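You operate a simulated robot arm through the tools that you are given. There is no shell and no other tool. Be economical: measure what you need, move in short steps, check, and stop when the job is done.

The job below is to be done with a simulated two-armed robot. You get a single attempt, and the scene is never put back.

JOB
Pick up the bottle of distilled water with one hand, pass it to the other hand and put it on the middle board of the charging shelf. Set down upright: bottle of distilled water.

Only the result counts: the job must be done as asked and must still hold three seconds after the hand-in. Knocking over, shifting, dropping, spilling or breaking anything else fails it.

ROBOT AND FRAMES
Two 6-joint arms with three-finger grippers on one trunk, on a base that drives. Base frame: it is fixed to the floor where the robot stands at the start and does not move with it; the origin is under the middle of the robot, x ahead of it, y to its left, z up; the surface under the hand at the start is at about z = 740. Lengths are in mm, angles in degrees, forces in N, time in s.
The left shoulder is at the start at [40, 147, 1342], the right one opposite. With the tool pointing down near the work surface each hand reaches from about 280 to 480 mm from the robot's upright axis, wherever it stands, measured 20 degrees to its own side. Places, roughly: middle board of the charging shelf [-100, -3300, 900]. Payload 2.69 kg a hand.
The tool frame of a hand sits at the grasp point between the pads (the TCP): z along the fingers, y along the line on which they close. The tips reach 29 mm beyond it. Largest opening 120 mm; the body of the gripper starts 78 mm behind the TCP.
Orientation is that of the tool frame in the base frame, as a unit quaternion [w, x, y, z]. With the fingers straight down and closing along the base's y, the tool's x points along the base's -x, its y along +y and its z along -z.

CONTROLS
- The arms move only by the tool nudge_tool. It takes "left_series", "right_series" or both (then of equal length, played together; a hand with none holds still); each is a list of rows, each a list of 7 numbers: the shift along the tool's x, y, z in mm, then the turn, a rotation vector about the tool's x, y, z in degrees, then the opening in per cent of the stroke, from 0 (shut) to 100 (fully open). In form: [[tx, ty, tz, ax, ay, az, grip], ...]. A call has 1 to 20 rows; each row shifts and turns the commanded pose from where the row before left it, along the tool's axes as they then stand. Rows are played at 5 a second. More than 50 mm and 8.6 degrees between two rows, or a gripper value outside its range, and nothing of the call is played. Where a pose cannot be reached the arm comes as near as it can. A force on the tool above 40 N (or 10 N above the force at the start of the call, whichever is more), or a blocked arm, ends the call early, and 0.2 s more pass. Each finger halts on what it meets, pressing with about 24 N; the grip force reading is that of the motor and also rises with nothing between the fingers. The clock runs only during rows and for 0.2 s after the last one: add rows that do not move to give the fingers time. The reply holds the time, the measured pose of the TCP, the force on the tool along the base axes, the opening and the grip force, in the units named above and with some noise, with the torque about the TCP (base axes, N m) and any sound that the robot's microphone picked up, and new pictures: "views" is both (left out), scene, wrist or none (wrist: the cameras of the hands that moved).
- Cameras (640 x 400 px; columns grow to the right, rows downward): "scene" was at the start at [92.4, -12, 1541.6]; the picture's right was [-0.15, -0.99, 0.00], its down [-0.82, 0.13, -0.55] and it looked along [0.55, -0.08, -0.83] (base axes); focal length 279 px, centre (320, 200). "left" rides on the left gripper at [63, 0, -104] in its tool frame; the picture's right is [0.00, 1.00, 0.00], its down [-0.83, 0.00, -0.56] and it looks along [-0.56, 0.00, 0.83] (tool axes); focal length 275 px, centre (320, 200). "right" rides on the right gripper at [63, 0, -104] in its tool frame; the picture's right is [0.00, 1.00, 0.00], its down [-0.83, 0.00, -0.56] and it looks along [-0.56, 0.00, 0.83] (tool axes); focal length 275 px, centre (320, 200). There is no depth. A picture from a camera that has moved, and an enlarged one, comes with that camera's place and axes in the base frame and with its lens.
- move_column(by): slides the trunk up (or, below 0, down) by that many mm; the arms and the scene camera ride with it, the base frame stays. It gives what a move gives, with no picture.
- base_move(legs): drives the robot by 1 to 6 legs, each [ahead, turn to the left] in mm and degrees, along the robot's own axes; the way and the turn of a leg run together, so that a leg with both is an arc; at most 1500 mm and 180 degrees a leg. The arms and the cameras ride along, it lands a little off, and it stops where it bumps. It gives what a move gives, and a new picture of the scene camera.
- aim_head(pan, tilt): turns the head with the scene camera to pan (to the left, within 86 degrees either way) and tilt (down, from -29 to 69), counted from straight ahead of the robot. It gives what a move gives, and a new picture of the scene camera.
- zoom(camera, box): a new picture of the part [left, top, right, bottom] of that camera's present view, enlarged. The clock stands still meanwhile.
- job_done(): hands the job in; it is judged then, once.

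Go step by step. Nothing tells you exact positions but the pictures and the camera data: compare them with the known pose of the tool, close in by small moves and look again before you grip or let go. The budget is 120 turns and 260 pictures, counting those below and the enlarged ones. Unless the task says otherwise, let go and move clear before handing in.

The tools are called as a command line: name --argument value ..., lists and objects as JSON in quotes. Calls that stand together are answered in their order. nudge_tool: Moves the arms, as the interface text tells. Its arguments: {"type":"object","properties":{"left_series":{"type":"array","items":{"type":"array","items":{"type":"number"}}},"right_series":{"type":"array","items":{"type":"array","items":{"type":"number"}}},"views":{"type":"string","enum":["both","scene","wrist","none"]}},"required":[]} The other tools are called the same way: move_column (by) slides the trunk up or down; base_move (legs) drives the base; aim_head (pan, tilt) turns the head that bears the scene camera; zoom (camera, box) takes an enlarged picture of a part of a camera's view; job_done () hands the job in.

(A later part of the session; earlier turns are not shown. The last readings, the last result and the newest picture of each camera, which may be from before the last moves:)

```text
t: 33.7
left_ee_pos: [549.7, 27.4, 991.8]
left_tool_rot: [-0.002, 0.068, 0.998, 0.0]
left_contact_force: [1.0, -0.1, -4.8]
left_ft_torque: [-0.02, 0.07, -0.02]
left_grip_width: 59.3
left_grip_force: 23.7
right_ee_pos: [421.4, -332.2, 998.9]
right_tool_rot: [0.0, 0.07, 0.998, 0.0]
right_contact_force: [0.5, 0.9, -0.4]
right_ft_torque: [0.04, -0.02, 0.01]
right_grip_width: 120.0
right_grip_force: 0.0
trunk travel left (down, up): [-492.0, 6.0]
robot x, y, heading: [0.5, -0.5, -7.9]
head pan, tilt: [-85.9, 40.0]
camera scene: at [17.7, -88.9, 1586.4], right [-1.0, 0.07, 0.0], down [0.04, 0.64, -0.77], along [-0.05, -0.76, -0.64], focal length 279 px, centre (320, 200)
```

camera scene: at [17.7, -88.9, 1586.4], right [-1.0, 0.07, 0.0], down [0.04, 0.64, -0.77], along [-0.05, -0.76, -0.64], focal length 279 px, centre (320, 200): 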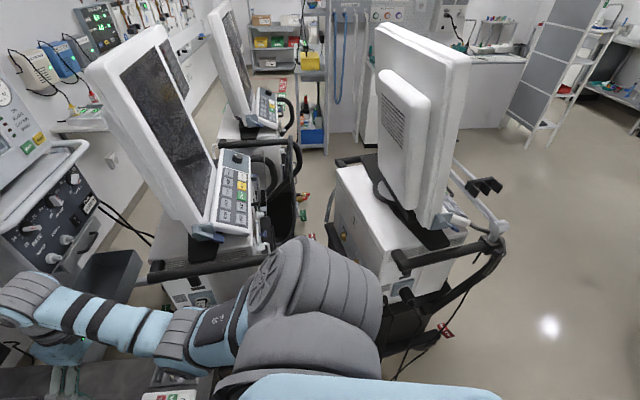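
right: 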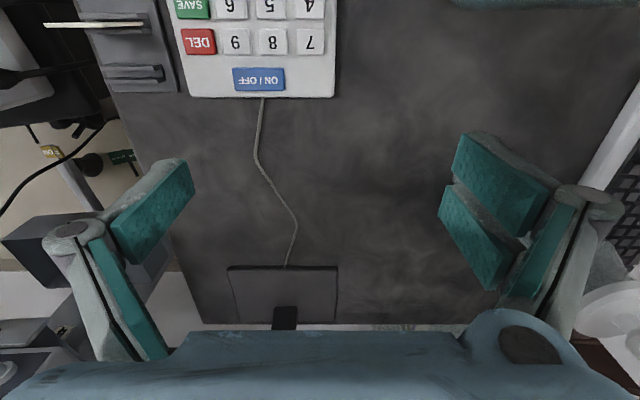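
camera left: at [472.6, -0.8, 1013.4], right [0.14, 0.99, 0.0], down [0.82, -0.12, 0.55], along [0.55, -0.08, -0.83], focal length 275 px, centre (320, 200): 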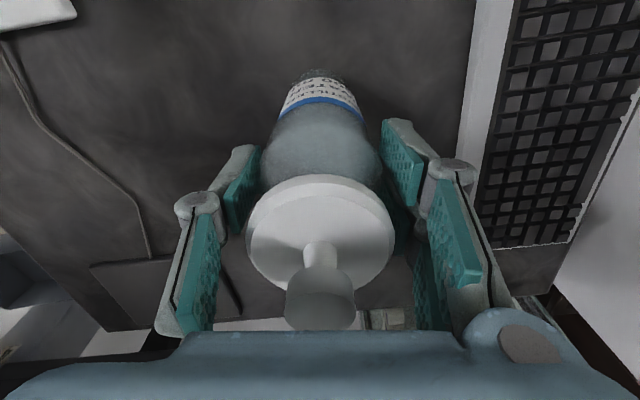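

The way straight back looks open: the table is at y ≈ 900 to the left, and the nearest cart is near (-260…-600, -600). I'll back up 500 mm from the desk and look left-rear and right-rear again.

base_move --legs '[[-500, 0]]'

aim_head --pan -86 --tilt 20

aim_head --pan 86 --tilt 30

```text
t: 36.7
left_ee_pos: [50.6, 95.6, 991.3]
left_tool_rot: [-0.003, 0.072, 0.997, 0.0]
left_contact_force: [0.2, 0.6, -4.2]
left_ft_torque: [0.03, 0.04, -0.04]
left_grip_width: 59.1
left_grip_force: 23.6
right_ee_pos: [-77.3, -263.1, 998.3]
right_tool_rot: [-0.001, 0.071, 0.997, 0.0]
right_contact_force: [-0.8, -0.8, 0.6]
right_ft_torque: [-0.02, 0.05, 0.02]
right_grip_width: 119.9
right_grip_force: 0.1
trunk travel left (down, up): [-492.0, 6.0]
robot x, y, heading: [-499.7, 68.2, -8.2]
head pan, tilt: [-85.9, 40.0]
camera scene: at [-479.1, -18.5, 1586.3], right [-1.0, 0.07, 0.0], down [0.04, 0.64, -0.77], along [-0.06, -0.76, -0.64], focal length 279 px, centre (320, 200)
```

scene: 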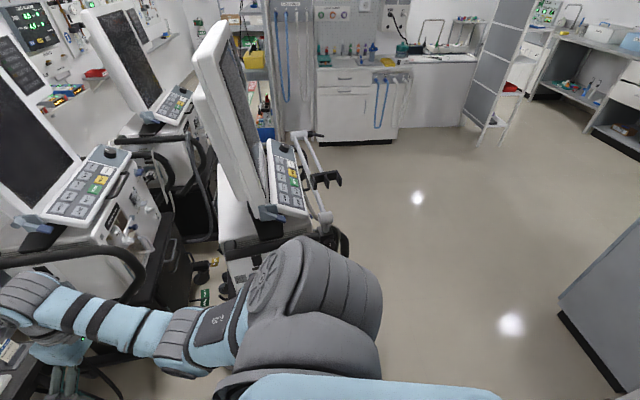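

```text
t: 37.5
left_ee_pos: [48.0, 96.2, 991.0]
left_tool_rot: [-0.003, 0.071, 0.997, 0.0]
left_contact_force: [-0.3, 0.4, -5.1]
left_ft_torque: [0.0, 0.02, -0.01]
left_grip_width: 59.1
left_grip_force: 23.9
right_ee_pos: [-79.0, -262.9, 999.2]
right_tool_rot: [0.0, 0.072, 0.997, 0.0]
right_contact_force: [-0.7, 0.2, -1.3]
right_ft_torque: [0.02, 0.01, 0.01]
right_grip_width: 120.1
right_grip_force: 0.1
trunk travel left (down, up): [-492.0, 6.0]
robot x, y, heading: [-500.1, 71.0, -8.2]
head pan, tilt: [-85.9, 20.0]
camera scene: at [-482.9, -26.1, 1617.7], right [-1.0, 0.07, 0.0], down [0.02, 0.34, -0.94], along [-0.07, -0.94, -0.34], focal length 279 px, centre (320, 200)
```

scene: 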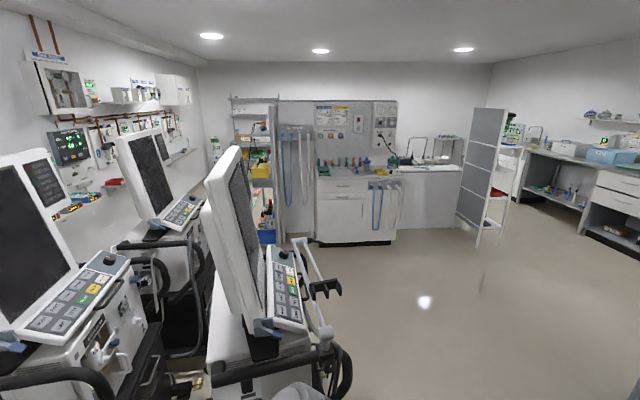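

```text
t: 40.1
left_ee_pos: [50.3, 95.6, 991.7]
left_tool_rot: [-0.002, 0.071, 0.997, 0.0]
left_contact_force: [0.5, 0.4, -4.3]
left_ft_torque: [0.01, 0.06, -0.01]
left_grip_width: 59.3
left_grip_force: 24.0
right_ee_pos: [-79.8, -263.7, 998.3]
right_tool_rot: [0.0, 0.071, 0.997, 0.0]
right_contact_force: [0.1, -0.4, 0.2]
right_ft_torque: [-0.04, 0.0, 0.0]
right_grip_width: 119.9
right_grip_force: 0.1
trunk travel left (down, up): [-492.0, 6.0]
robot x, y, heading: [-495.8, 70.3, -8.1]
head pan, tilt: [85.9, 30.0]
camera scene: at [-456.7, 155.1, 1601.7], right [0.98, -0.21, 0.0], down [-0.11, -0.49, -0.87], along [0.18, 0.85, -0.5], focal length 279 px, centre (320, 200)
```

scene: 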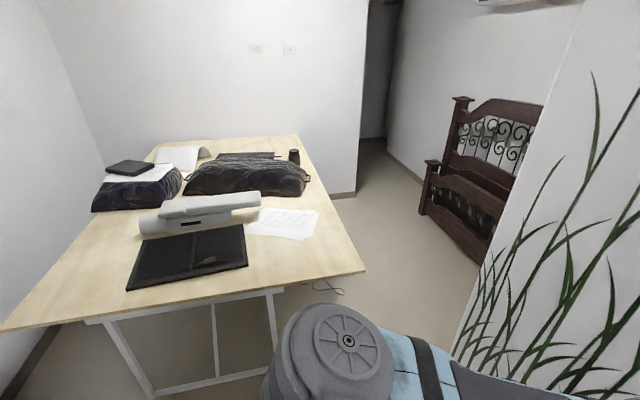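

The space around is free here and the greenery is only painted on a partition, so the handover can happen here. I'll start turning the right tool: yaw 40° to the left, then pitch it up toward horizontal, watching with the head camera.

nudge_tool --right_series '[[0, 0, 10, 0, 0, -8, 100], [0, 0, 10, 0, 0, -8, 100], [0, 0, 10, 0, 0, -8, 100], [0, 0, 10, 0, 0, -8, 100], [0, 0, 10, 0, 0, -8, 100], [0, 0, 10, 0, -8, 0, 100], [0, 0, 0, 0, -8, 0, 100], [0, 0, 0, 0, -8, 0, 100], [0, 0, 0, 0, -8, 0, 100], [0, 0, 0, 0, -8, 0, 100], [0, 0, 0, 0, 0, 0, 100]]' --views "none"

aim_head --pan 0 --tilt 50

```text
t: 42.5
left_ee_pos: [48.2, 96.6, 991.3]
left_tool_rot: [-0.003, 0.07, 0.998, 0.0]
left_contact_force: [-0.7, 0.9, -4.6]
left_ft_torque: [-0.04, 0.03, -0.01]
left_grip_width: 59.4
left_grip_force: 24.4
right_ee_pos: [-80.0, -262.6, 939.8]
right_tool_rot: [0.33, -0.257, 0.903, 0.094]
right_contact_force: [0.2, -0.3, 0.2]
right_ft_torque: [-0.01, 0.0, 0.01]
right_grip_width: 120.1
right_grip_force: 0.1
trunk travel left (down, up): [-492.0, 6.0]
robot x, y, heading: [-496.1, 73.2, -8.2]
head pan, tilt: [85.9, 30.0]
```

```text
t: 44.1
left_ee_pos: [49.0, 95.7, 991.2]
left_tool_rot: [-0.002, 0.07, 0.998, 0.0]
left_contact_force: [0.4, -1.0, -4.5]
left_ft_torque: [-0.02, 0.04, 0.04]
left_grip_width: 59.4
left_grip_force: 24.1
right_ee_pos: [-80.7, -262.9, 939.4]
right_tool_rot: [0.329, -0.257, 0.904, 0.094]
right_contact_force: [-0.1, 0.0, 0.6]
right_ft_torque: [-0.03, -0.01, -0.01]
right_grip_width: 120.3
right_grip_force: 0.0
trunk travel left (down, up): [-492.0, 6.0]
robot x, y, heading: [-498.5, 73.2, -8.3]
head pan, tilt: [0.0, 50.0]
camera scene: at [-399.8, 55.8, 1572.2], right [-0.14, -0.99, 0.0], down [-0.76, 0.11, -0.64], along [0.64, -0.09, -0.77], focal length 279 px, centre (320, 200)
```

scene: 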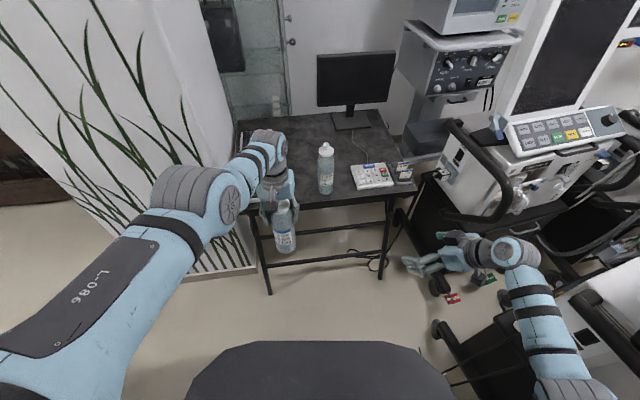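

The right tool turns freely. I'll pitch it 24° further toward horizontal and bring the bottle 60 mm toward the middle with the left hand.

nudge_tool --right_series '[[0, 0, 0, 0, -8, 0, 100], [0, 0, 0, 0, -8, 0, 100], [0, 0, 0, 0, -8, 0, 100], [0, 0, 0, 0, 0, 0, 100], [0, 0, 0, 0, 0, 0, 100]]' --left_series '[[0, -15, 0, 0, 0, 0, 20], [0, -15, 0, 0, 0, 0, 20], [0, -15, 0, 0, 0, 0, 20], [0, -15, 0, 0, 0, 0, 20], [0, 0, 0, 0, 0, 0, 20]]'

```text
t: 45.3
left_ee_pos: [28.4, 45.3, 995.9]
left_tool_rot: [-0.003, 0.07, 0.998, 0.001]
left_contact_force: [0.5, -0.1, -4.1]
left_ft_torque: [0.01, 0.02, -0.06]
left_grip_width: 59.5
left_grip_force: 24.6
left hand out of reach, approached as far as the arm can: row 2, 3, 4
right_ee_pos: [-80.4, -264.4, 938.0]
right_tool_rot: [0.51, -0.232, 0.815, 0.146]
right_contact_force: [0.4, 0.2, -0.5]
right_ft_torque: [0.01, -0.03, 0.02]
right_grip_width: 119.8
right_grip_force: 0.0
trunk travel left (down, up): [-492.0, 6.0]
robot x, y, heading: [-502.8, 72.2, -8.4]
head pan, tilt: [0.0, 50.0]
camera scene: at [-400.0, 55.5, 1572.2], right [-0.14, -0.99, 0.0], down [-0.76, 0.11, -0.64], along [0.64, -0.09, -0.77], focal length 279 px, centre (320, 200)
camera right: at [-182.5, -327.3, 928.4], right [-0.53, 0.85, 0.0], down [-0.12, -0.07, 0.99], along [0.84, 0.52, 0.14], focal length 275 px, centre (320, 200)
camera left: at [-32.1, 54.4, 1099.6], right [0.15, 0.99, 0.0], down [0.83, -0.12, 0.55], along [0.55, -0.08, -0.83], focal length 275 px, centre (320, 200)
```

scene: 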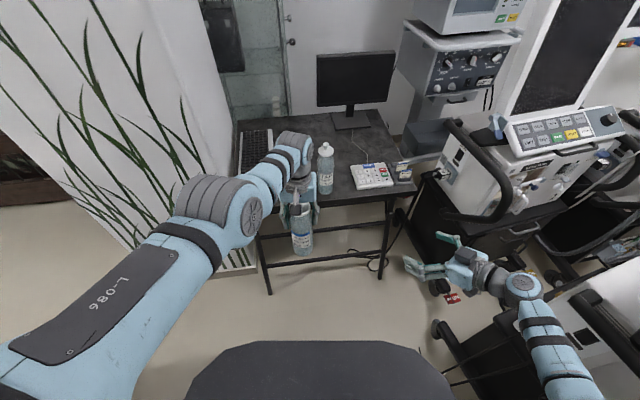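
right: 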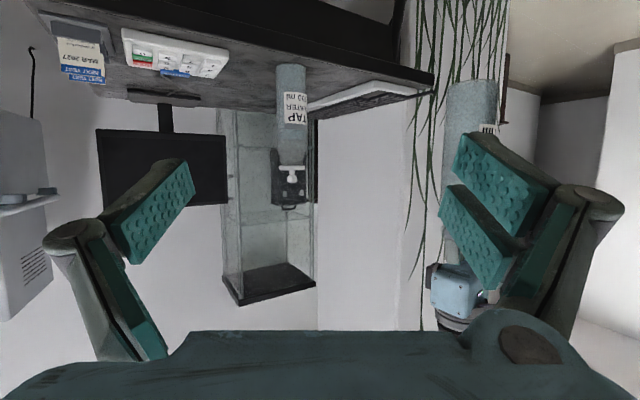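
left: 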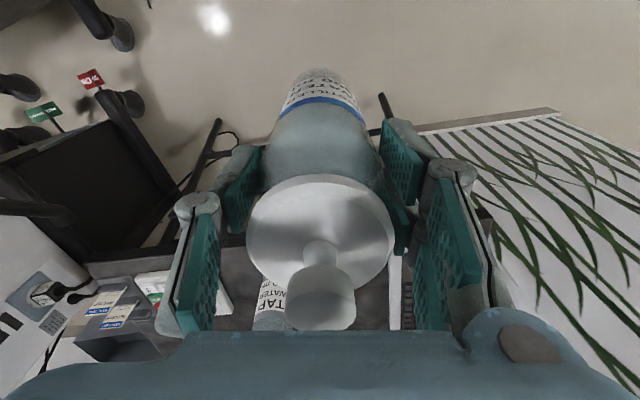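

The right tool is now 26° below horizontal, pointing forward-left, and the bottle axis is at about (28, 45) with its base at z ≈ 827. I'll move the right hand to a pre-grasp 110 mm short of the bottle at z = 900.

nudge_tool --right_series '[[-4.2, 29.4, 21, 0, 0, 0, 100], [-4.2, 29.4, 21, 0, 0, 0, 100], [-4.2, 29.4, 21, 0, 0, 0, 100], [-4.2, 29.4, 21, 0, 0, 0, 100], [-4.2, 29.4, 21, 0, 0, 0, 100], [-4.2, 29.4, 21, 0, 0, 0, 100], [-4.2, 29.4, 21, 0, 0, 0, 100], [0, 0, 0, 0, 0, 0, 100]]'

```text
t: 47.1
left_ee_pos: [30.5, 45.1, 995.6]
left_tool_rot: [-0.002, 0.07, 0.998, 0.001]
left_contact_force: [0.4, -0.2, -3.7]
left_ft_torque: [0.0, 0.0, 0.01]
left_grip_width: 59.3
left_grip_force: 23.3
right_ee_pos: [-66.5, -17.4, 898.1]
right_tool_rot: [0.507, -0.236, 0.817, 0.14]
right_contact_force: [0.4, 0.8, 0.6]
right_ft_torque: [-0.01, 0.03, -0.01]
right_grip_width: 119.8
right_grip_force: 0.0
trunk travel left (down, up): [-492.0, 6.0]
robot x, y, heading: [-500.5, 72.1, -8.4]
head pan, tilt: [0.0, 50.0]
camera scene: at [-399.8, 55.3, 1572.1], right [-0.14, -0.99, 0.0], down [-0.76, 0.11, -0.64], along [0.64, -0.09, -0.77], focal length 279 px, centre (320, 200)
camera right: at [-168.3, -81.5, 889.4], right [-0.53, 0.85, -0.01], down [-0.12, -0.05, 0.99], along [0.84, 0.53, 0.13], focal length 275 px, centre (320, 200)
```

scene: 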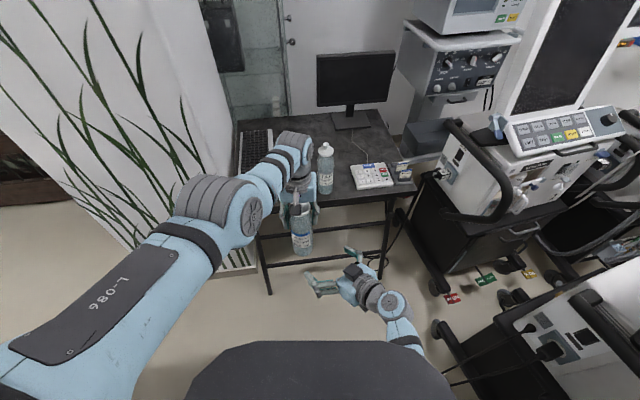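
right: 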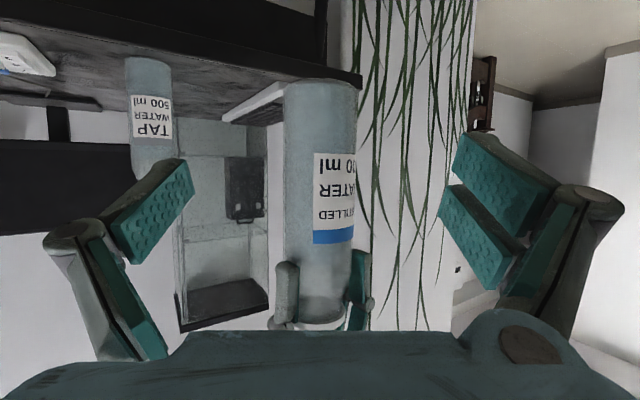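

The bottle is centred between the open right fingers. I'll advance horizontally the remaining ~114 mm.

nudge_tool --right_series '[[-8.9, 0.4, 16.8, 0, 0, 0, 100], [-8.9, 0.4, 16.8, 0, 0, 0, 100], [-8.9, 0.4, 16.8, 0, 0, 0, 100], [-8.9, 0.4, 16.8, 0, 0, 0, 100], [-8.9, 0.4, 16.8, 0, 0, 0, 100], [-8.0, 0.3, 15, 0, 0, 0, 100], [0, 0, 0, 0, 0, 0, 100]]'

```text
t: 48.9
left_ee_pos: [28.5, 45.1, 995.6]
left_tool_rot: [-0.001, 0.071, 0.997, -0.001]
left_contact_force: [4.0, -5.4, -5.5]
left_ft_torque: [-0.4, -0.31, 0.04]
left_grip_width: 59.0
left_grip_force: 24.5
right_ee_pos: [27.2, 3.0, 886.8]
right_tool_rot: [0.498, -0.238, 0.827, 0.11]
right_contact_force: [-3.1, 5.5, 0.5]
right_ft_torque: [-0.07, -0.02, 0.12]
right_grip_width: 120.0
right_grip_force: 0.1
trunk travel left (down, up): [-492.0, 6.0]
robot x, y, heading: [-500.2, 70.1, -8.3]
head pan, tilt: [0.0, 50.0]
stopped in row 7 (right hand): the arm was blocked; the commanded pose is now the measured one
camera scene: at [-400.2, 55.8, 1572.2], right [-0.14, -0.99, 0.0], down [-0.76, 0.11, -0.64], along [0.64, -0.09, -0.77], focal length 279 px, centre (320, 200)
camera right: at [-76.5, -60.5, 882.0], right [-0.51, 0.86, -0.06], down [-0.11, 0.01, 0.99], along [0.86, 0.51, 0.09], focal length 275 px, centre (320, 200)
```

scene: 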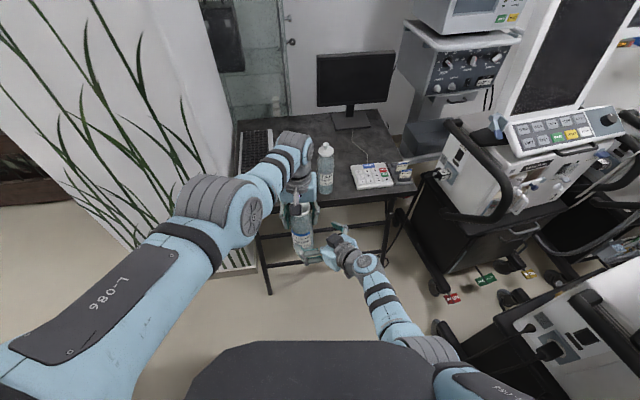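
right: 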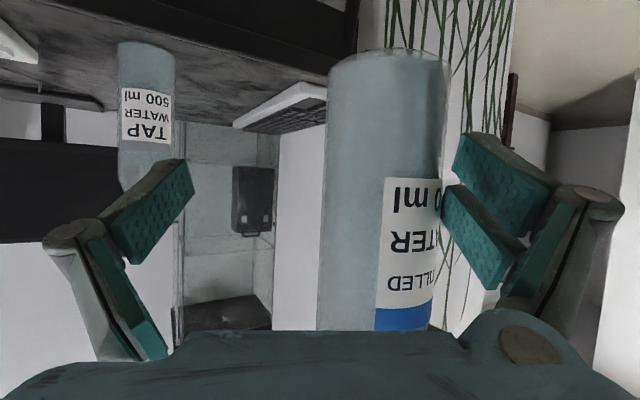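

The right arm hit its inward limit: it stopped 42 mm short sideways, with one finger lightly touching the bottle. I'll back straight out, then yaw the right tool further left so the wrist stays outside.

nudge_tool --right_series '[[7, 0, -14, 0, 0, 0, 100], [8.9, 0, -16.8, 0, 0, 0, 100], [8.9, 0, -16.8, 0, 0, 0, 100], [8.9, 0, -16.8, 0, 0, 0, 100], [8.9, 0, -16.8, 0, 0, 0, 100], [8.9, 0, -16.8, 0, 0, 0, 100], [0, -20, 0, 0, 0, 0, 100], [0, -20, 0, 0, 0, 0, 100], [0, 0, 0, 0, 0, 0, 100]]'

```text
t: 50.9
left_ee_pos: [28.1, 45.2, 996.2]
left_tool_rot: [-0.002, 0.071, 0.997, 0.0]
left_contact_force: [-0.1, -0.1, -3.5]
left_ft_torque: [0.03, 0.04, 0.02]
left_grip_width: 58.8
left_grip_force: 23.9
right_ee_pos: [-48.3, -86.8, 891.8]
right_tool_rot: [0.497, -0.239, 0.827, 0.112]
right_contact_force: [-0.4, -0.3, -0.1]
right_ft_torque: [0.0, -0.02, 0.0]
right_grip_width: 119.8
right_grip_force: 0.1
trunk travel left (down, up): [-492.0, 6.0]
robot x, y, heading: [-503.5, 69.8, -8.0]
head pan, tilt: [0.0, 50.0]
camera scene: at [-400.3, 56.0, 1572.2], right [-0.14, -0.99, 0.0], down [-0.76, 0.11, -0.64], along [0.64, -0.09, -0.77], focal length 279 px, centre (320, 200)
camera right: at [-152.5, -149.0, 886.3], right [-0.51, 0.86, -0.06], down [-0.11, 0.0, 0.99], along [0.86, 0.51, 0.09], focal length 275 px, centre (320, 200)
```

scene: 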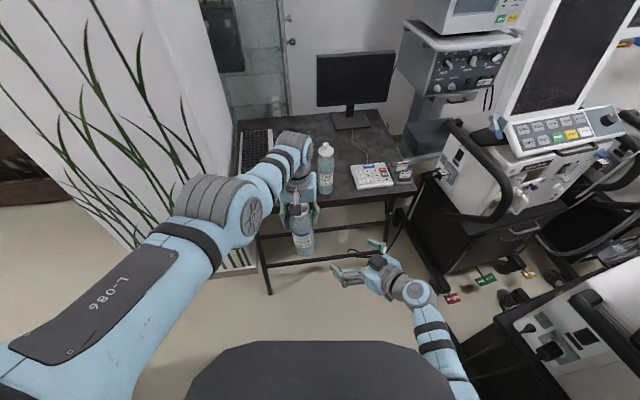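
right: 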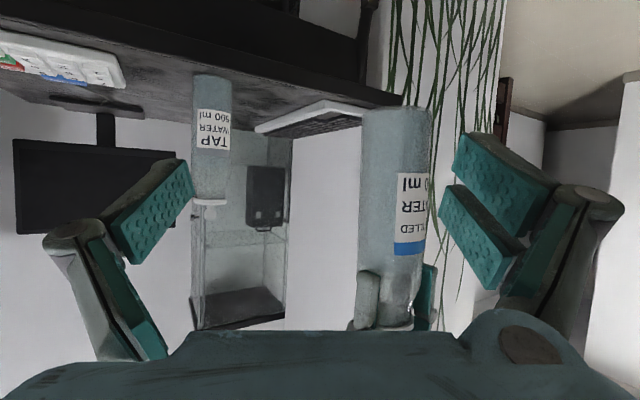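

Clear again. I'll yaw the right tool 32° further left about the vertical, taking out a 3° roll at the same time.

nudge_tool --right_series '[[0, 0, 0, 0, 0, 3.4, 100], [0, 0, 0, -7.02, 0, -3.86, 100], [0, 0, 0, -7.02, 0, -3.86, 100], [0, 0, 0, -7.02, 0, -3.86, 100], [0, 0, 0, -7.02, 0, -3.86, 100], [0, 0, 0, 0, 0, 0, 100]]'

```text
t: 52.3
left_ee_pos: [29.8, 46.0, 995.0]
left_tool_rot: [-0.003, 0.071, 0.997, 0.0]
left_contact_force: [-0.2, 0.2, -4.9]
left_ft_torque: [0.02, -0.02, 0.01]
left_grip_width: 58.9
left_grip_force: 24.0
right_ee_pos: [-48.7, -87.4, 891.2]
right_tool_rot: [0.441, -0.436, 0.741, 0.258]
right_contact_force: [0.5, -0.6, 0.4]
right_ft_torque: [-0.01, -0.02, -0.01]
right_grip_width: 120.1
right_grip_force: 0.1
trunk travel left (down, up): [-492.0, 6.0]
robot x, y, heading: [-498.2, 71.6, -8.2]
head pan, tilt: [0.0, 50.0]
camera scene: at [-399.9, 55.7, 1572.1], right [-0.14, -0.99, 0.0], down [-0.76, 0.11, -0.64], along [0.64, -0.09, -0.77], focal length 279 px, centre (320, 200)
camera right: at [-106.5, -193.6, 886.5], right [-0.87, 0.48, -0.01], down [-0.05, -0.08, 1.0], along [0.48, 0.87, 0.09], focal length 275 px, centre (320, 200)
```

scene: 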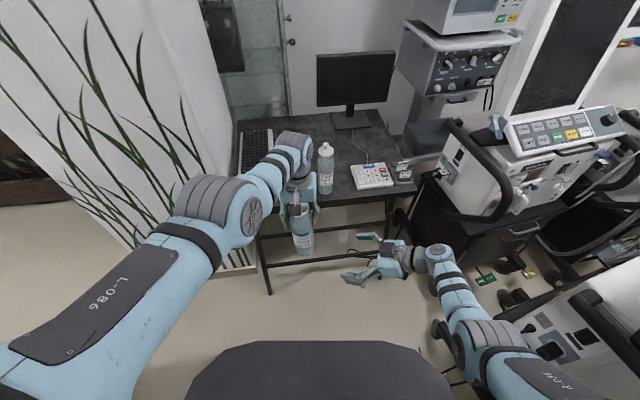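
right: 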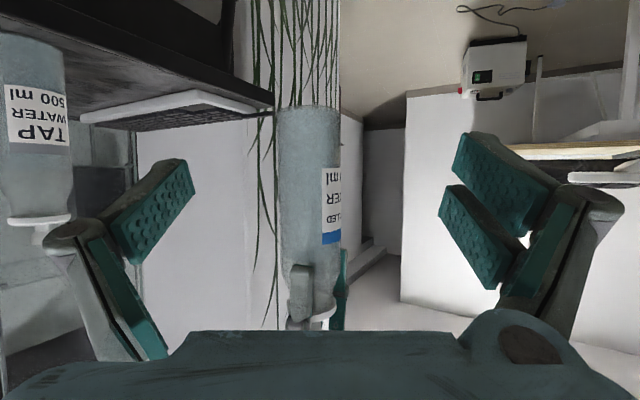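

The bottle is in line with the right tool again. I'll advance 154 mm horizontally to straddle it.

nudge_tool --right_series '[[-9.85, -0.35, 16.5, 0, 0, 0, 100], [-9.85, -0.35, 16.5, 0, 0, 0, 100], [-9.85, -0.35, 16.5, 0, 0, 0, 100], [-9.85, -0.35, 16.5, 0, 0, 0, 100], [-9.85, -0.35, 16.5, 0, 0, 0, 100], [-9.85, -0.35, 16.5, 0, 0, 0, 100], [0, 0, 0, 0, 0, 0, 100]]'

```text
t: 53.9
left_ee_pos: [28.3, 45.7, 994.6]
left_tool_rot: [-0.003, 0.071, 0.997, 0.0]
left_contact_force: [-0.3, 0.0, -5.5]
left_ft_torque: [0.01, 0.03, 0.02]
left_grip_width: 59.2
left_grip_force: 23.6
right_ee_pos: [2.7, 8.9, 899.9]
right_tool_rot: [0.441, -0.435, 0.742, 0.257]
right_contact_force: [0.0, -0.8, -0.4]
right_ft_torque: [-0.01, -0.02, -0.03]
right_grip_width: 119.8
right_grip_force: 0.1
right hand out of reach, approached as far as the arm can: row 5, 6
trunk travel left (down, up): [-492.0, 6.0]
robot x, y, heading: [-497.4, 71.1, -8.1]
head pan, tilt: [0.0, 50.0]
camera scene: at [-400.0, 55.6, 1572.2], right [-0.14, -0.99, 0.0], down [-0.76, 0.11, -0.64], along [0.64, -0.09, -0.77], focal length 279 px, centre (320, 200)
camera right: at [-56.7, -97.7, 894.8], right [-0.87, 0.49, -0.01], down [-0.05, -0.07, 1.0], along [0.48, 0.87, 0.09], focal length 275 px, centre (320, 200)
```

scene: 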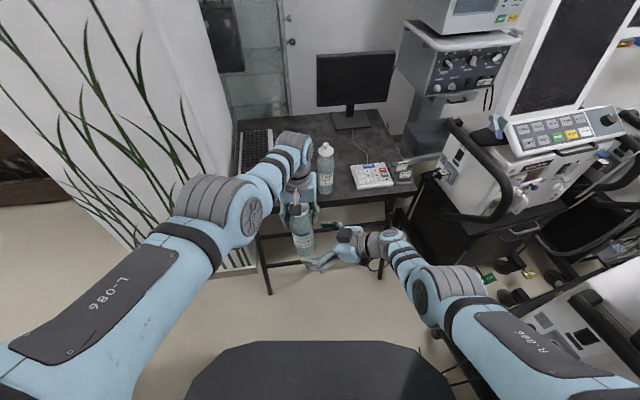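
right: 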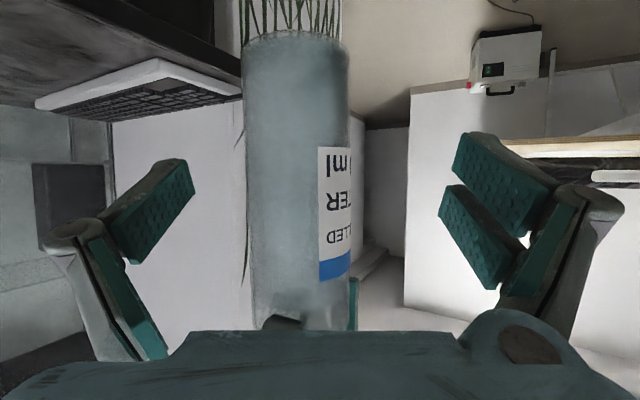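

The right arm is at full stretch 45 mm short of the bottle. Pitching its tool 12° steeper lifts the wrist and should give enough reach, so I'll do that and finish the advance.

nudge_tool --right_series '[[0, -2.5, 0, 0, 6, 0, 100], [0, -2.5, 0, 0, 6, 0, 100], [-8.4, 0, 12.4, 0, 0, 0, 100], [-8.4, 0, 12.4, 0, 0, 0, 100], [-8.4, 0, 12.4, 0, 0, 0, 100], [0, 0, 0, 0, 0, 0, 100]]'

```text
t: 55.3
left_ee_pos: [30.8, 46.5, 995.6]
left_tool_rot: [-0.003, 0.071, 0.997, 0.0]
left_contact_force: [0.2, 0.8, -3.8]
left_ft_torque: [0.02, 0.04, 0.05]
left_grip_width: 58.7
left_grip_force: 23.7
right_ee_pos: [16.1, 32.0, 897.3]
right_tool_rot: [0.359, -0.46, 0.785, 0.209]
right_contact_force: [0.8, 0.1, 0.4]
right_ft_torque: [0.0, 0.02, 0.0]
right_grip_width: 119.9
right_grip_force: 0.0
right hand out of reach, approached as far as the arm can: row 4, 5
trunk travel left (down, up): [-492.0, 6.0]
robot x, y, heading: [-502.6, 70.9, -8.1]
head pan, tilt: [0.0, 50.0]
camera scene: at [-399.9, 55.6, 1572.1], right [-0.14, -0.99, 0.0], down [-0.76, 0.11, -0.64], along [0.64, -0.09, -0.77], focal length 279 px, centre (320, 200)
camera right: at [-40.8, -71.6, 917.6], right [-0.87, 0.49, -0.01], down [0.05, 0.11, 0.99], along [0.48, 0.87, -0.12], focal length 275 px, centre (320, 200)
```

scene: 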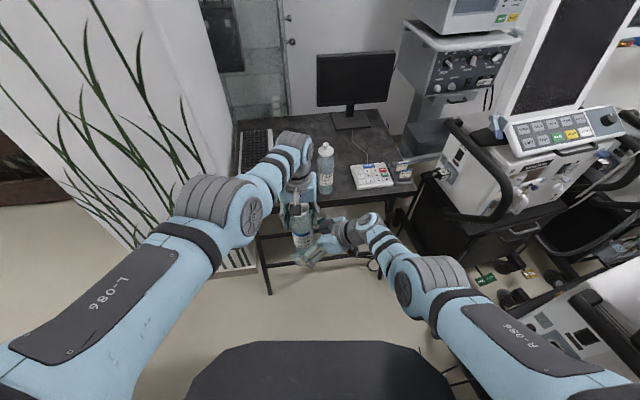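
right: 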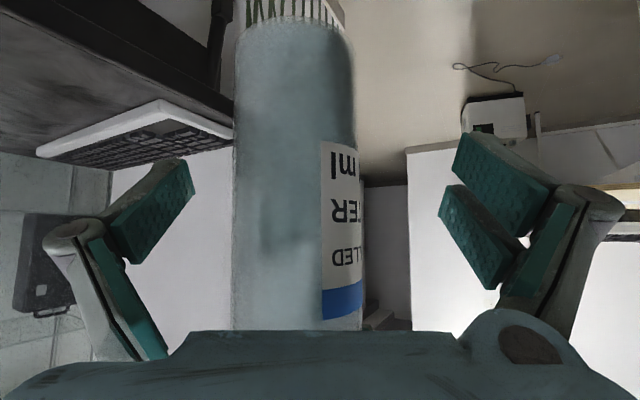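

Only 18 mm short now, plus 4 mm sideways. One more 7° of pitch and the final advance.

nudge_tool --right_series '[[0, -2, 0, 0, 7, 0, 100], [-5, -2, 5, 0, 0, 0, 100], [-5, 0, 5, 0, 0, 0, 100], [-3, 0, 3, 0, 0, 0, 100], [0, 0, 0, 0, 0, 0, 100]]'

```text
t: 56.5
left_ee_pos: [31.1, 49.1, 995.5]
left_tool_rot: [-0.002, 0.069, 0.998, 0.002]
left_contact_force: [3.0, 3.4, -4.1]
left_ft_torque: [0.01, 0.08, 0.14]
left_grip_width: 59.0
left_grip_force: 24.0
right_ee_pos: [21.2, 35.0, 896.7]
right_tool_rot: [0.311, -0.471, 0.806, 0.18]
right_contact_force: [-5.2, -2.8, -1.2]
right_ft_torque: [0.27, -0.39, -0.13]
right_grip_width: 120.2
right_grip_force: 0.1
right hand out of reach, approached as far as the arm can: row 2, 3
trunk travel left (down, up): [-492.0, 6.0]
robot x, y, heading: [-499.1, 71.8, -8.0]
head pan, tilt: [0.0, 50.0]
stopped in row 5 (right hand): the force on the tool passed its limit at 42 N (the readings are from after the stop); the commanded pose is now the measured one
camera scene: at [-399.7, 56.1, 1572.1], right [-0.14, -0.99, 0.0], down [-0.76, 0.11, -0.64], along [0.64, -0.09, -0.77], focal length 279 px, centre (320, 200)
camera right: at [-35.4, -66.9, 932.2], right [-0.87, 0.49, -0.01], down [0.11, 0.22, 0.97], along [0.47, 0.85, -0.24], focal length 275 px, centre (320, 200)
```

scene: 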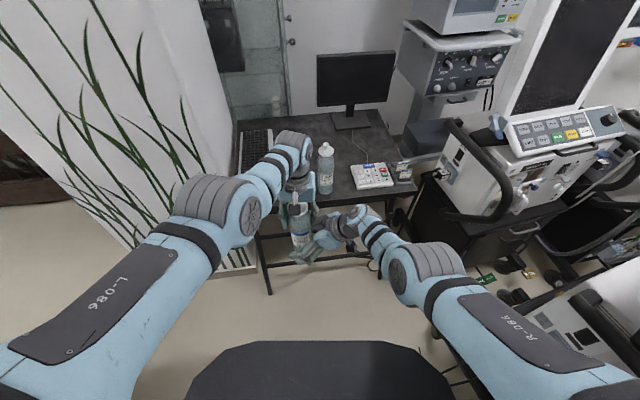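
right: 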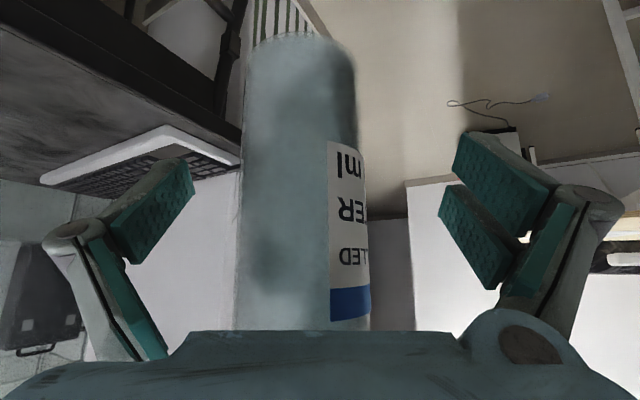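

The right palm brushed the left fingers and stopped; the pads already straddle the bottle axis, which is about 15 mm ahead of the TCP and within the pad. I'll ease off 3 mm and close the right fingers gently.

nudge_tool --right_series '[[0, -1, -3, 0, 0, 0, 100], [0, 0, 0, 0, 0, 0, 75], [0, 0, 0, 0, 0, 0, 60], [0, 0, 0, 0, 0, 0, 45], [0, 0, 0, 0, 0, 0, 20], [0, 0, 0, 0, 0, 0, 20], [0, 0, 0, 0, 0, 0, 20]]'

zoom --camera "scene" --box '[240, 160, 400, 290]'

```text
t: 58.1
left_ee_pos: [29.8, 49.6, 995.6]
left_tool_rot: [-0.002, 0.071, 0.997, 0.002]
left_contact_force: [-11.4, 8.3, -3.4]
left_ft_torque: [0.32, 0.79, 0.28]
left_grip_width: 58.2
left_grip_force: 24.5
right_ee_pos: [22.6, 33.4, 897.6]
right_tool_rot: [0.311, -0.471, 0.806, 0.18]
right_contact_force: [10.6, -7.9, 0.0]
right_ft_torque: [0.46, 0.24, -0.52]
right_grip_width: 61.5
right_grip_force: 23.8
trunk travel left (down, up): [-492.0, 6.0]
robot x, y, heading: [-497.6, 71.1, -8.1]
head pan, tilt: [0.0, 50.0]
camera scene: at [-399.7, 55.8, 1572.1], right [-0.14, -0.99, 0.0], down [-0.76, 0.11, -0.64], along [0.64, -0.09, -0.77], focal length 279 px, centre (320, 200)
camera right: at [-35.1, -69.5, 934.5], right [-0.87, 0.49, -0.01], down [0.11, 0.22, 0.97], along [0.48, 0.84, -0.24], focal length 275 px, centre (320, 200)
```

scene: 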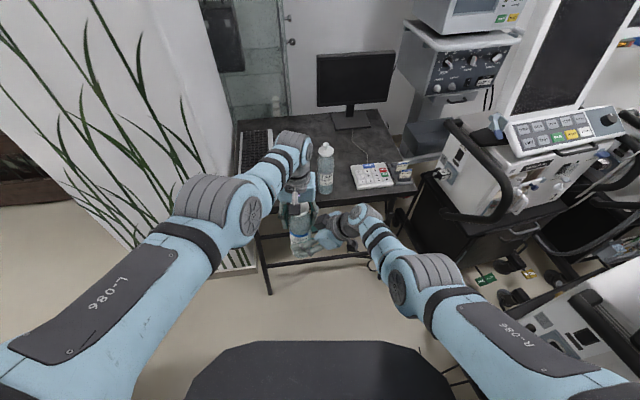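
right: 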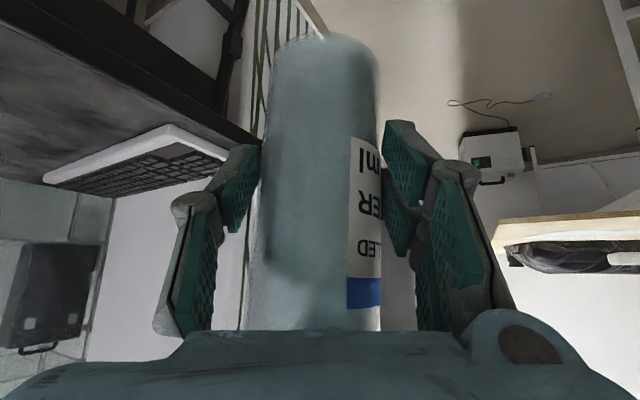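

```text
3.08 times, centred on (320, 225) of scene
camera zoom: at [-399.7, 55.8, 1572.1], right [-0.14, -0.99, 0.0], down [-0.76, 0.11, -0.64], along [0.64, -0.09, -0.77], focal length 860 px, centre (320, 123)
```

zoom: 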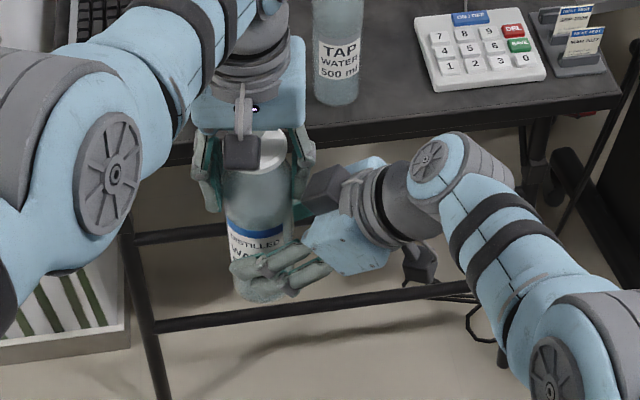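

Both hands now hold the bottle (right width 61.5 mm), with a sideways strain of about 13 N between them. I'll relieve it by moving the right hand 3 mm along the strain.

nudge_tool --right_series '[[0, -1.5, 0, 0, 0, 0, 15], [0, -1.5, 0, 0, 0, 0, 15], [0, 0, 0, 0, 0, 0, 15]]' --views "none"

```text
t: 58.9
left_ee_pos: [31.5, 47.9, 996.4]
left_tool_rot: [0.001, 0.069, 0.998, 0.003]
left_contact_force: [4.9, 2.4, -14.3]
left_ft_torque: [0.05, -0.35, 0.06]
left_grip_width: 58.3
left_grip_force: 24.2
right_ee_pos: [22.4, 32.2, 898.9]
right_tool_rot: [0.31, -0.472, 0.805, 0.182]
right_contact_force: [-5.4, -2.1, 9.2]
right_ft_torque: [0.36, -0.23, -0.04]
right_grip_width: 61.9
right_grip_force: 24.5
trunk travel left (down, up): [-492.0, 6.0]
robot x, y, heading: [-498.0, 73.4, -8.1]
head pan, tilt: [0.0, 50.0]
```

The strain is down. I'll ease the right hand 1.5 mm up, then open the left a little (to about 80 mm) while watching that the right hand carries the bottle.

nudge_tool --right_series '[[-1, 0, -1.1, 0, 0, 0, 15], [0, 0, 0, 0, 0, 0, 15], [0, 0, 0, 0, 0, 0, 15], [0, 0, 0, 0, 0, 0, 15]]' --left_series '[[0, 0, 0, 0, 0, 0, 40], [0, 0, 0, 0, 0, 0, 54], [0, 0, 0, 0, 0, 0, 65], [0, 0, 0, 0, 0, 0, 65]]'

```text
t: 59.9
left_ee_pos: [31.3, 49.0, 996.6]
left_tool_rot: [0.0, 0.069, 0.998, 0.004]
left_contact_force: [9.8, 13.2, 2.5]
left_ft_torque: [-0.27, 0.05, 0.24]
left_grip_width: 69.8
left_grip_force: 0.0
right_ee_pos: [23.7, 30.3, 899.1]
right_tool_rot: [0.309, -0.472, 0.806, 0.181]
right_contact_force: [-10.5, -13.1, -3.2]
right_ft_torque: [1.45, -0.97, -0.22]
right_grip_width: 61.5
right_grip_force: 23.6
trunk travel left (down, up): [-492.0, 6.0]
robot x, y, heading: [-497.3, 75.8, -8.3]
head pan, tilt: [0.0, 50.0]
camera scene: at [-399.8, 55.8, 1572.1], right [-0.14, -0.99, 0.0], down [-0.76, 0.11, -0.64], along [0.64, -0.09, -0.77], focal length 279 px, centre (320, 200)
camera right: at [-33.3, -71.3, 935.2], right [-0.87, 0.49, 0.0], down [0.12, 0.22, 0.97], along [0.47, 0.85, -0.25], focal length 275 px, centre (320, 200)
camera left: at [-30.0, 57.1, 1100.4], right [0.14, 0.99, 0.01], down [0.82, -0.12, 0.55], along [0.55, -0.07, -0.83], focal length 275 px, centre (320, 200)
```

scene: 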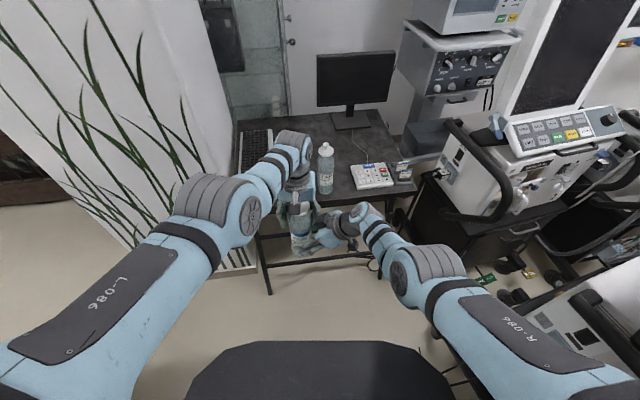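
right: 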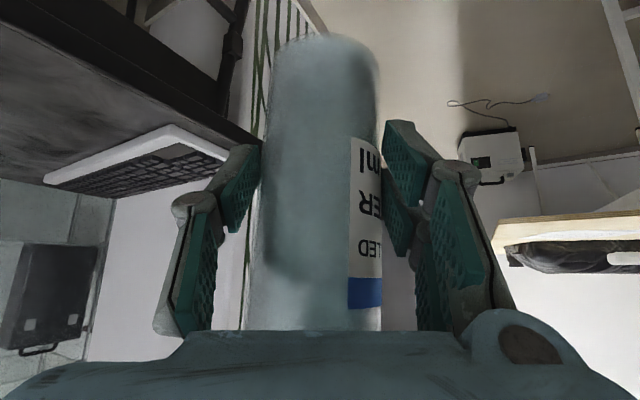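
left: 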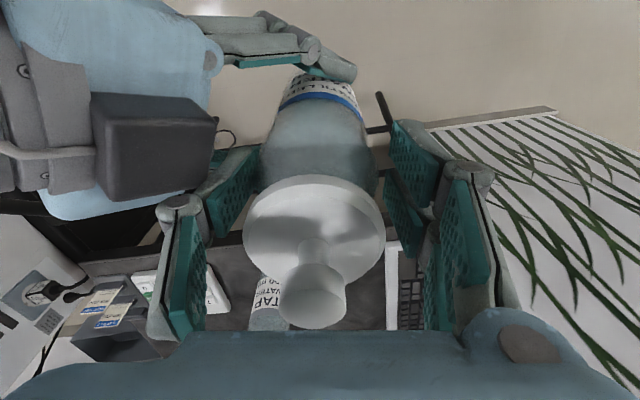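

The bottle is held by the right hand, and the left finger opened until it touched the right gripper. I'll close the left slightly to 64 mm for clearance and lift it straight up off the bottle.

nudge_tool --left_series '[[0, 0, 0, 0, 0, 0, 54], [0, 0, 0, 0, 0, 0, 54], [0, 0, -8, 0, 0, 0, 54], [0, 0, -12, 0, 0, 0, 54], [0, 0, -15, 0, 0, 0, 54], [0, 0, 0, 0, 0, 0, 54]]'

```text
t: 61.3
left_ee_pos: [36.0, 45.9, 1029.6]
left_tool_rot: [-0.002, 0.069, 0.998, 0.002]
left_contact_force: [0.6, 0.4, -0.3]
left_ft_torque: [-0.03, 0.02, 0.02]
left_grip_width: 64.9
left_grip_force: 0.1
left hand out of reach, approached as far as the arm can: row 4, 5
right_ee_pos: [23.9, 32.4, 900.6]
right_tool_rot: [0.311, -0.472, 0.805, 0.181]
right_contact_force: [0.1, 0.0, -4.0]
right_ft_torque: [-0.08, 0.09, 0.02]
right_grip_width: 61.7
right_grip_force: 23.5
trunk travel left (down, up): [-492.0, 6.0]
robot x, y, heading: [-497.2, 67.1, -7.9]
head pan, tilt: [0.0, 50.0]
camera scene: at [-399.7, 55.9, 1572.1], right [-0.14, -0.99, 0.0], down [-0.76, 0.11, -0.64], along [0.64, -0.09, -0.77], focal length 279 px, centre (320, 200)
camera left: at [-24.7, 53.1, 1133.7], right [0.14, 0.99, 0.01], down [0.83, -0.12, 0.55], along [0.55, -0.07, -0.83], focal length 275 px, centre (320, 200)
```

scene: 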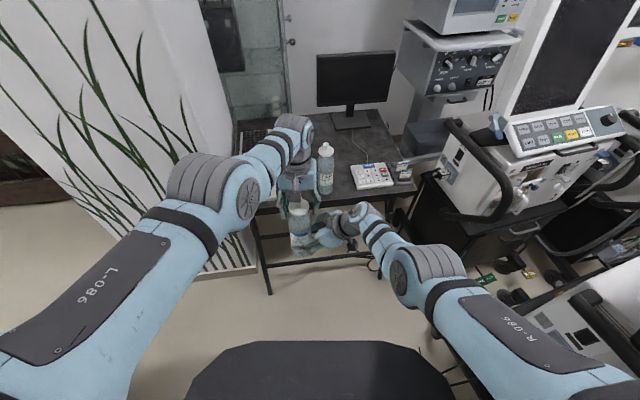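
left: 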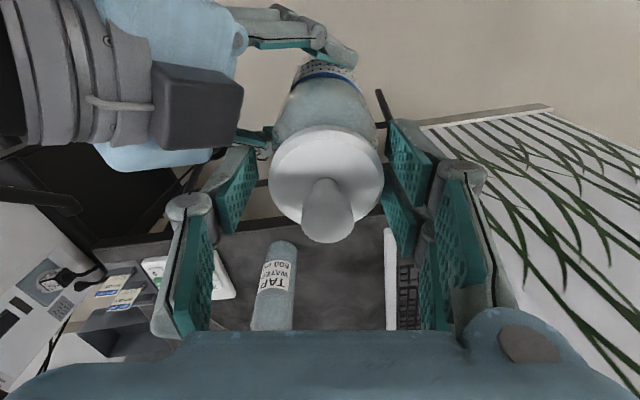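

The right hand alone carries the bottle (4 N) and the left is free. I'll continue the left upward and forward, opening slightly, until it is off the cap.

nudge_tool --left_series '[[-5, 0, -10, 0, 0, 0, 60], [-8, 0, -12, 0, 0, 0, 62], [-10, 0, -12, 0, 0, 0, 62], [-10, 0, -12, 0, 0, 0, 70], [0, 0, 0, 0, 0, 0, 70]]' --views "wrist"

```text
t: 62.5
left_ee_pos: [51.6, 54.4, 1079.8]
left_tool_rot: [-0.002, 0.069, 0.998, 0.003]
left_contact_force: [-0.2, 0.4, 0.2]
left_ft_torque: [-0.04, -0.01, 0.01]
left_grip_width: 84.0
left_grip_force: 0.0
left hand out of reach, approached as far as the arm can: row 2, 3, 4
right_ee_pos: [23.9, 31.3, 899.6]
right_tool_rot: [0.311, -0.471, 0.805, 0.18]
right_contact_force: [-0.2, 1.3, -5.0]
right_ft_torque: [-0.1, 0.05, 0.03]
right_grip_width: 61.5
right_grip_force: 24.1
trunk travel left (down, up): [-492.0, 6.0]
robot x, y, heading: [-501.9, 71.2, -8.0]
head pan, tilt: [0.0, 50.0]
camera left: at [-9.9, 62.5, 1182.5], right [0.14, 0.99, 0.01], down [0.82, -0.12, 0.55], along [0.55, -0.08, -0.83], focal length 275 px, centre (320, 200)
```

left: 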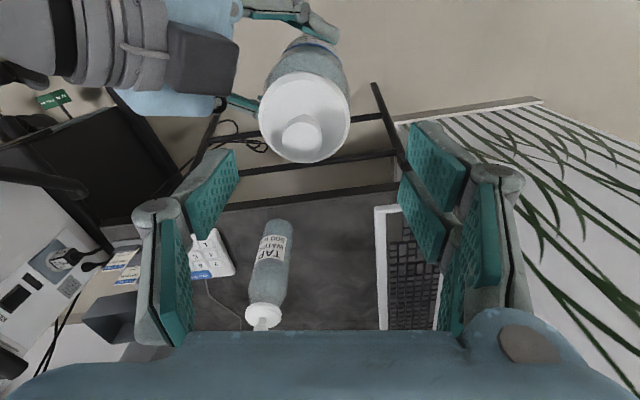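

The left tips are about level with the nozzle. I'll draw the bottle back out between the open left fingers with the right hand, then move it to the right.

nudge_tool --right_series '[[4.5, 15.5, -4.1, 0, 0, 0, 15], [4.5, 15.5, -4.1, 0, 0, 0, 15], [4.5, 15.5, -4.1, 0, 0, 0, 15], [4.5, 15.5, -4.1, 0, 0, 0, 15], [17, -8.3, -15.3, 0, 0, 0, 15], [17, -8.3, -15.3, 0, 0, 0, 15], [17, -8.3, -15.3, 0, 0, 0, 15], [17, -8.3, -15.3, 0, 0, 0, 15], [17, -8.3, -15.3, 0, 0, 0, 15], [0, 0, 0, 0, 0, 0, 15]]'

```text
t: 64.7
left_ee_pos: [51.5, 53.8, 1078.5]
left_tool_rot: [-0.002, 0.07, 0.998, 0.003]
left_contact_force: [-0.4, -0.3, 0.4]
left_ft_torque: [0.02, 0.01, 0.02]
left_grip_width: 84.1
left_grip_force: 0.0
right_ee_pos: [-63.8, -80.5, 901.0]
right_tool_rot: [0.311, -0.47, 0.806, 0.18]
right_contact_force: [-0.6, -0.1, -5.2]
right_ft_torque: [-0.09, 0.02, -0.01]
right_grip_width: 61.2
right_grip_force: 23.4
trunk travel left (down, up): [-492.0, 6.0]
robot x, y, heading: [-501.2, 71.3, -8.2]
head pan, tilt: [0.0, 50.0]
camera scene: at [-399.8, 55.5, 1572.1], right [-0.14, -0.99, 0.0], down [-0.76, 0.11, -0.64], along [0.64, -0.09, -0.77], focal length 279 px, centre (320, 200)
camera right: at [-119.4, -181.8, 936.2], right [-0.87, 0.49, 0.0], down [0.11, 0.21, 0.97], along [0.47, 0.85, -0.24], focal length 275 px, centre (320, 200)
```

scene: 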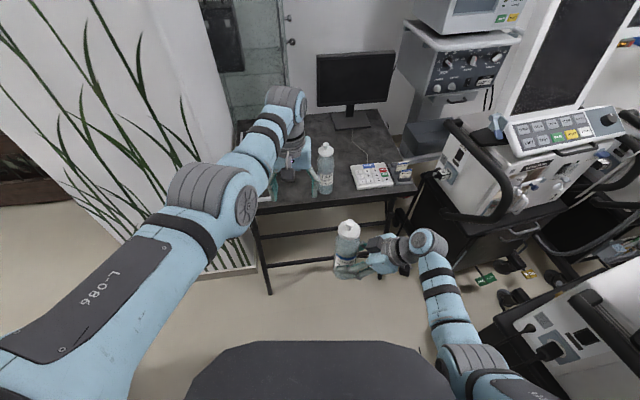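
right: 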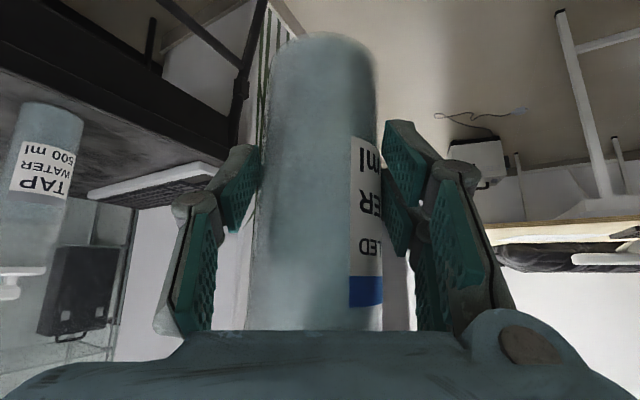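

The handover is complete: the right hand holds the bottle upright, clear of the left. Now I'll back up further and turn right toward the shelf, then look.

base_move --legs '[[-600, 0], [0, -82]]'

aim_head --pan 0 --tilt 22

```text
t: 67.2
left_ee_pos: [-355.6, 110.6, 1072.9]
left_tool_rot: [-0.006, 0.073, 0.997, 0.005]
left_contact_force: [0.6, -0.5, -0.2]
left_ft_torque: [0.03, 0.09, 0.0]
left_grip_width: 84.1
left_grip_force: 0.1
right_ee_pos: [-472.2, -22.0, 897.4]
right_tool_rot: [0.309, -0.467, 0.808, 0.182]
right_contact_force: [0.9, 0.3, -3.1]
right_ft_torque: [-0.07, 0.09, 0.01]
right_grip_width: 61.2
right_grip_force: 24.0
trunk travel left (down, up): [-492.0, 6.0]
robot x, y, heading: [-917.1, 133.1, -8.5]
head pan, tilt: [0.0, 50.0]
stopped in leg 1: the robot was blocked; the commanded pose is now the measured one
camera scene: at [-801.2, 114.4, 1571.3], right [-0.15, -0.99, 0.0], down [-0.76, 0.11, -0.63], along [0.63, -0.09, -0.77], focal length 279 px, centre (320, 200)
```

scene: 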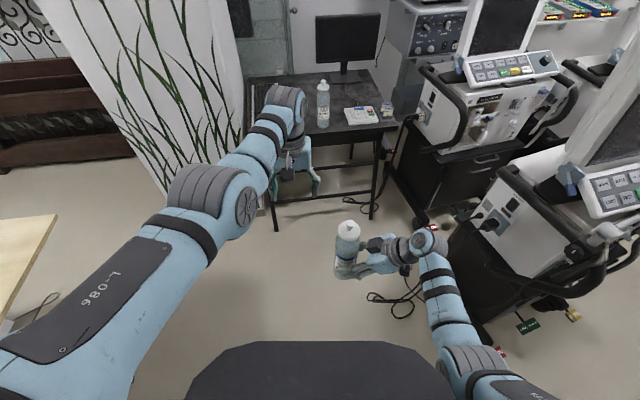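

```text
t: 68.2
left_ee_pos: [-369.0, 113.3, 1079.5]
left_tool_rot: [-0.002, 0.072, 0.997, 0.002]
left_contact_force: [-0.1, 0.3, -0.1]
left_ft_torque: [0.01, -0.03, 0.0]
left_grip_width: 84.1
left_grip_force: 0.2
right_ee_pos: [-484.6, -20.6, 903.0]
right_tool_rot: [0.313, -0.468, 0.807, 0.178]
right_contact_force: [-0.6, 0.3, -4.0]
right_ft_torque: [-0.08, 0.03, -0.01]
right_grip_width: 61.7
right_grip_force: 24.5
trunk travel left (down, up): [-492.0, 6.0]
robot x, y, heading: [-917.8, 134.0, -8.9]
head pan, tilt: [0.0, 22.0]
camera scene: at [-806.3, 114.8, 1614.7], right [-0.15, -0.99, 0.0], down [-0.37, 0.06, -0.93], along [0.92, -0.14, -0.37], focal length 279 px, centre (320, 200)
```

scene: 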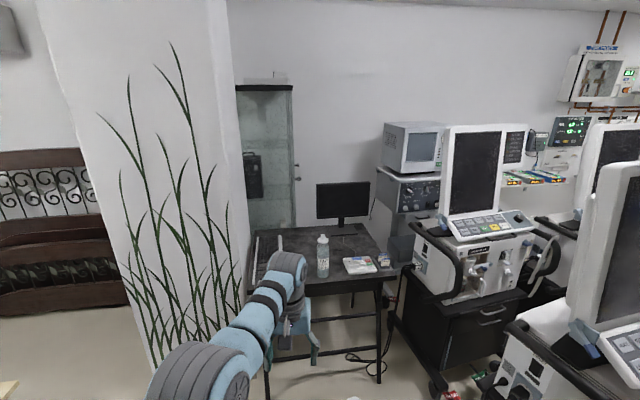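

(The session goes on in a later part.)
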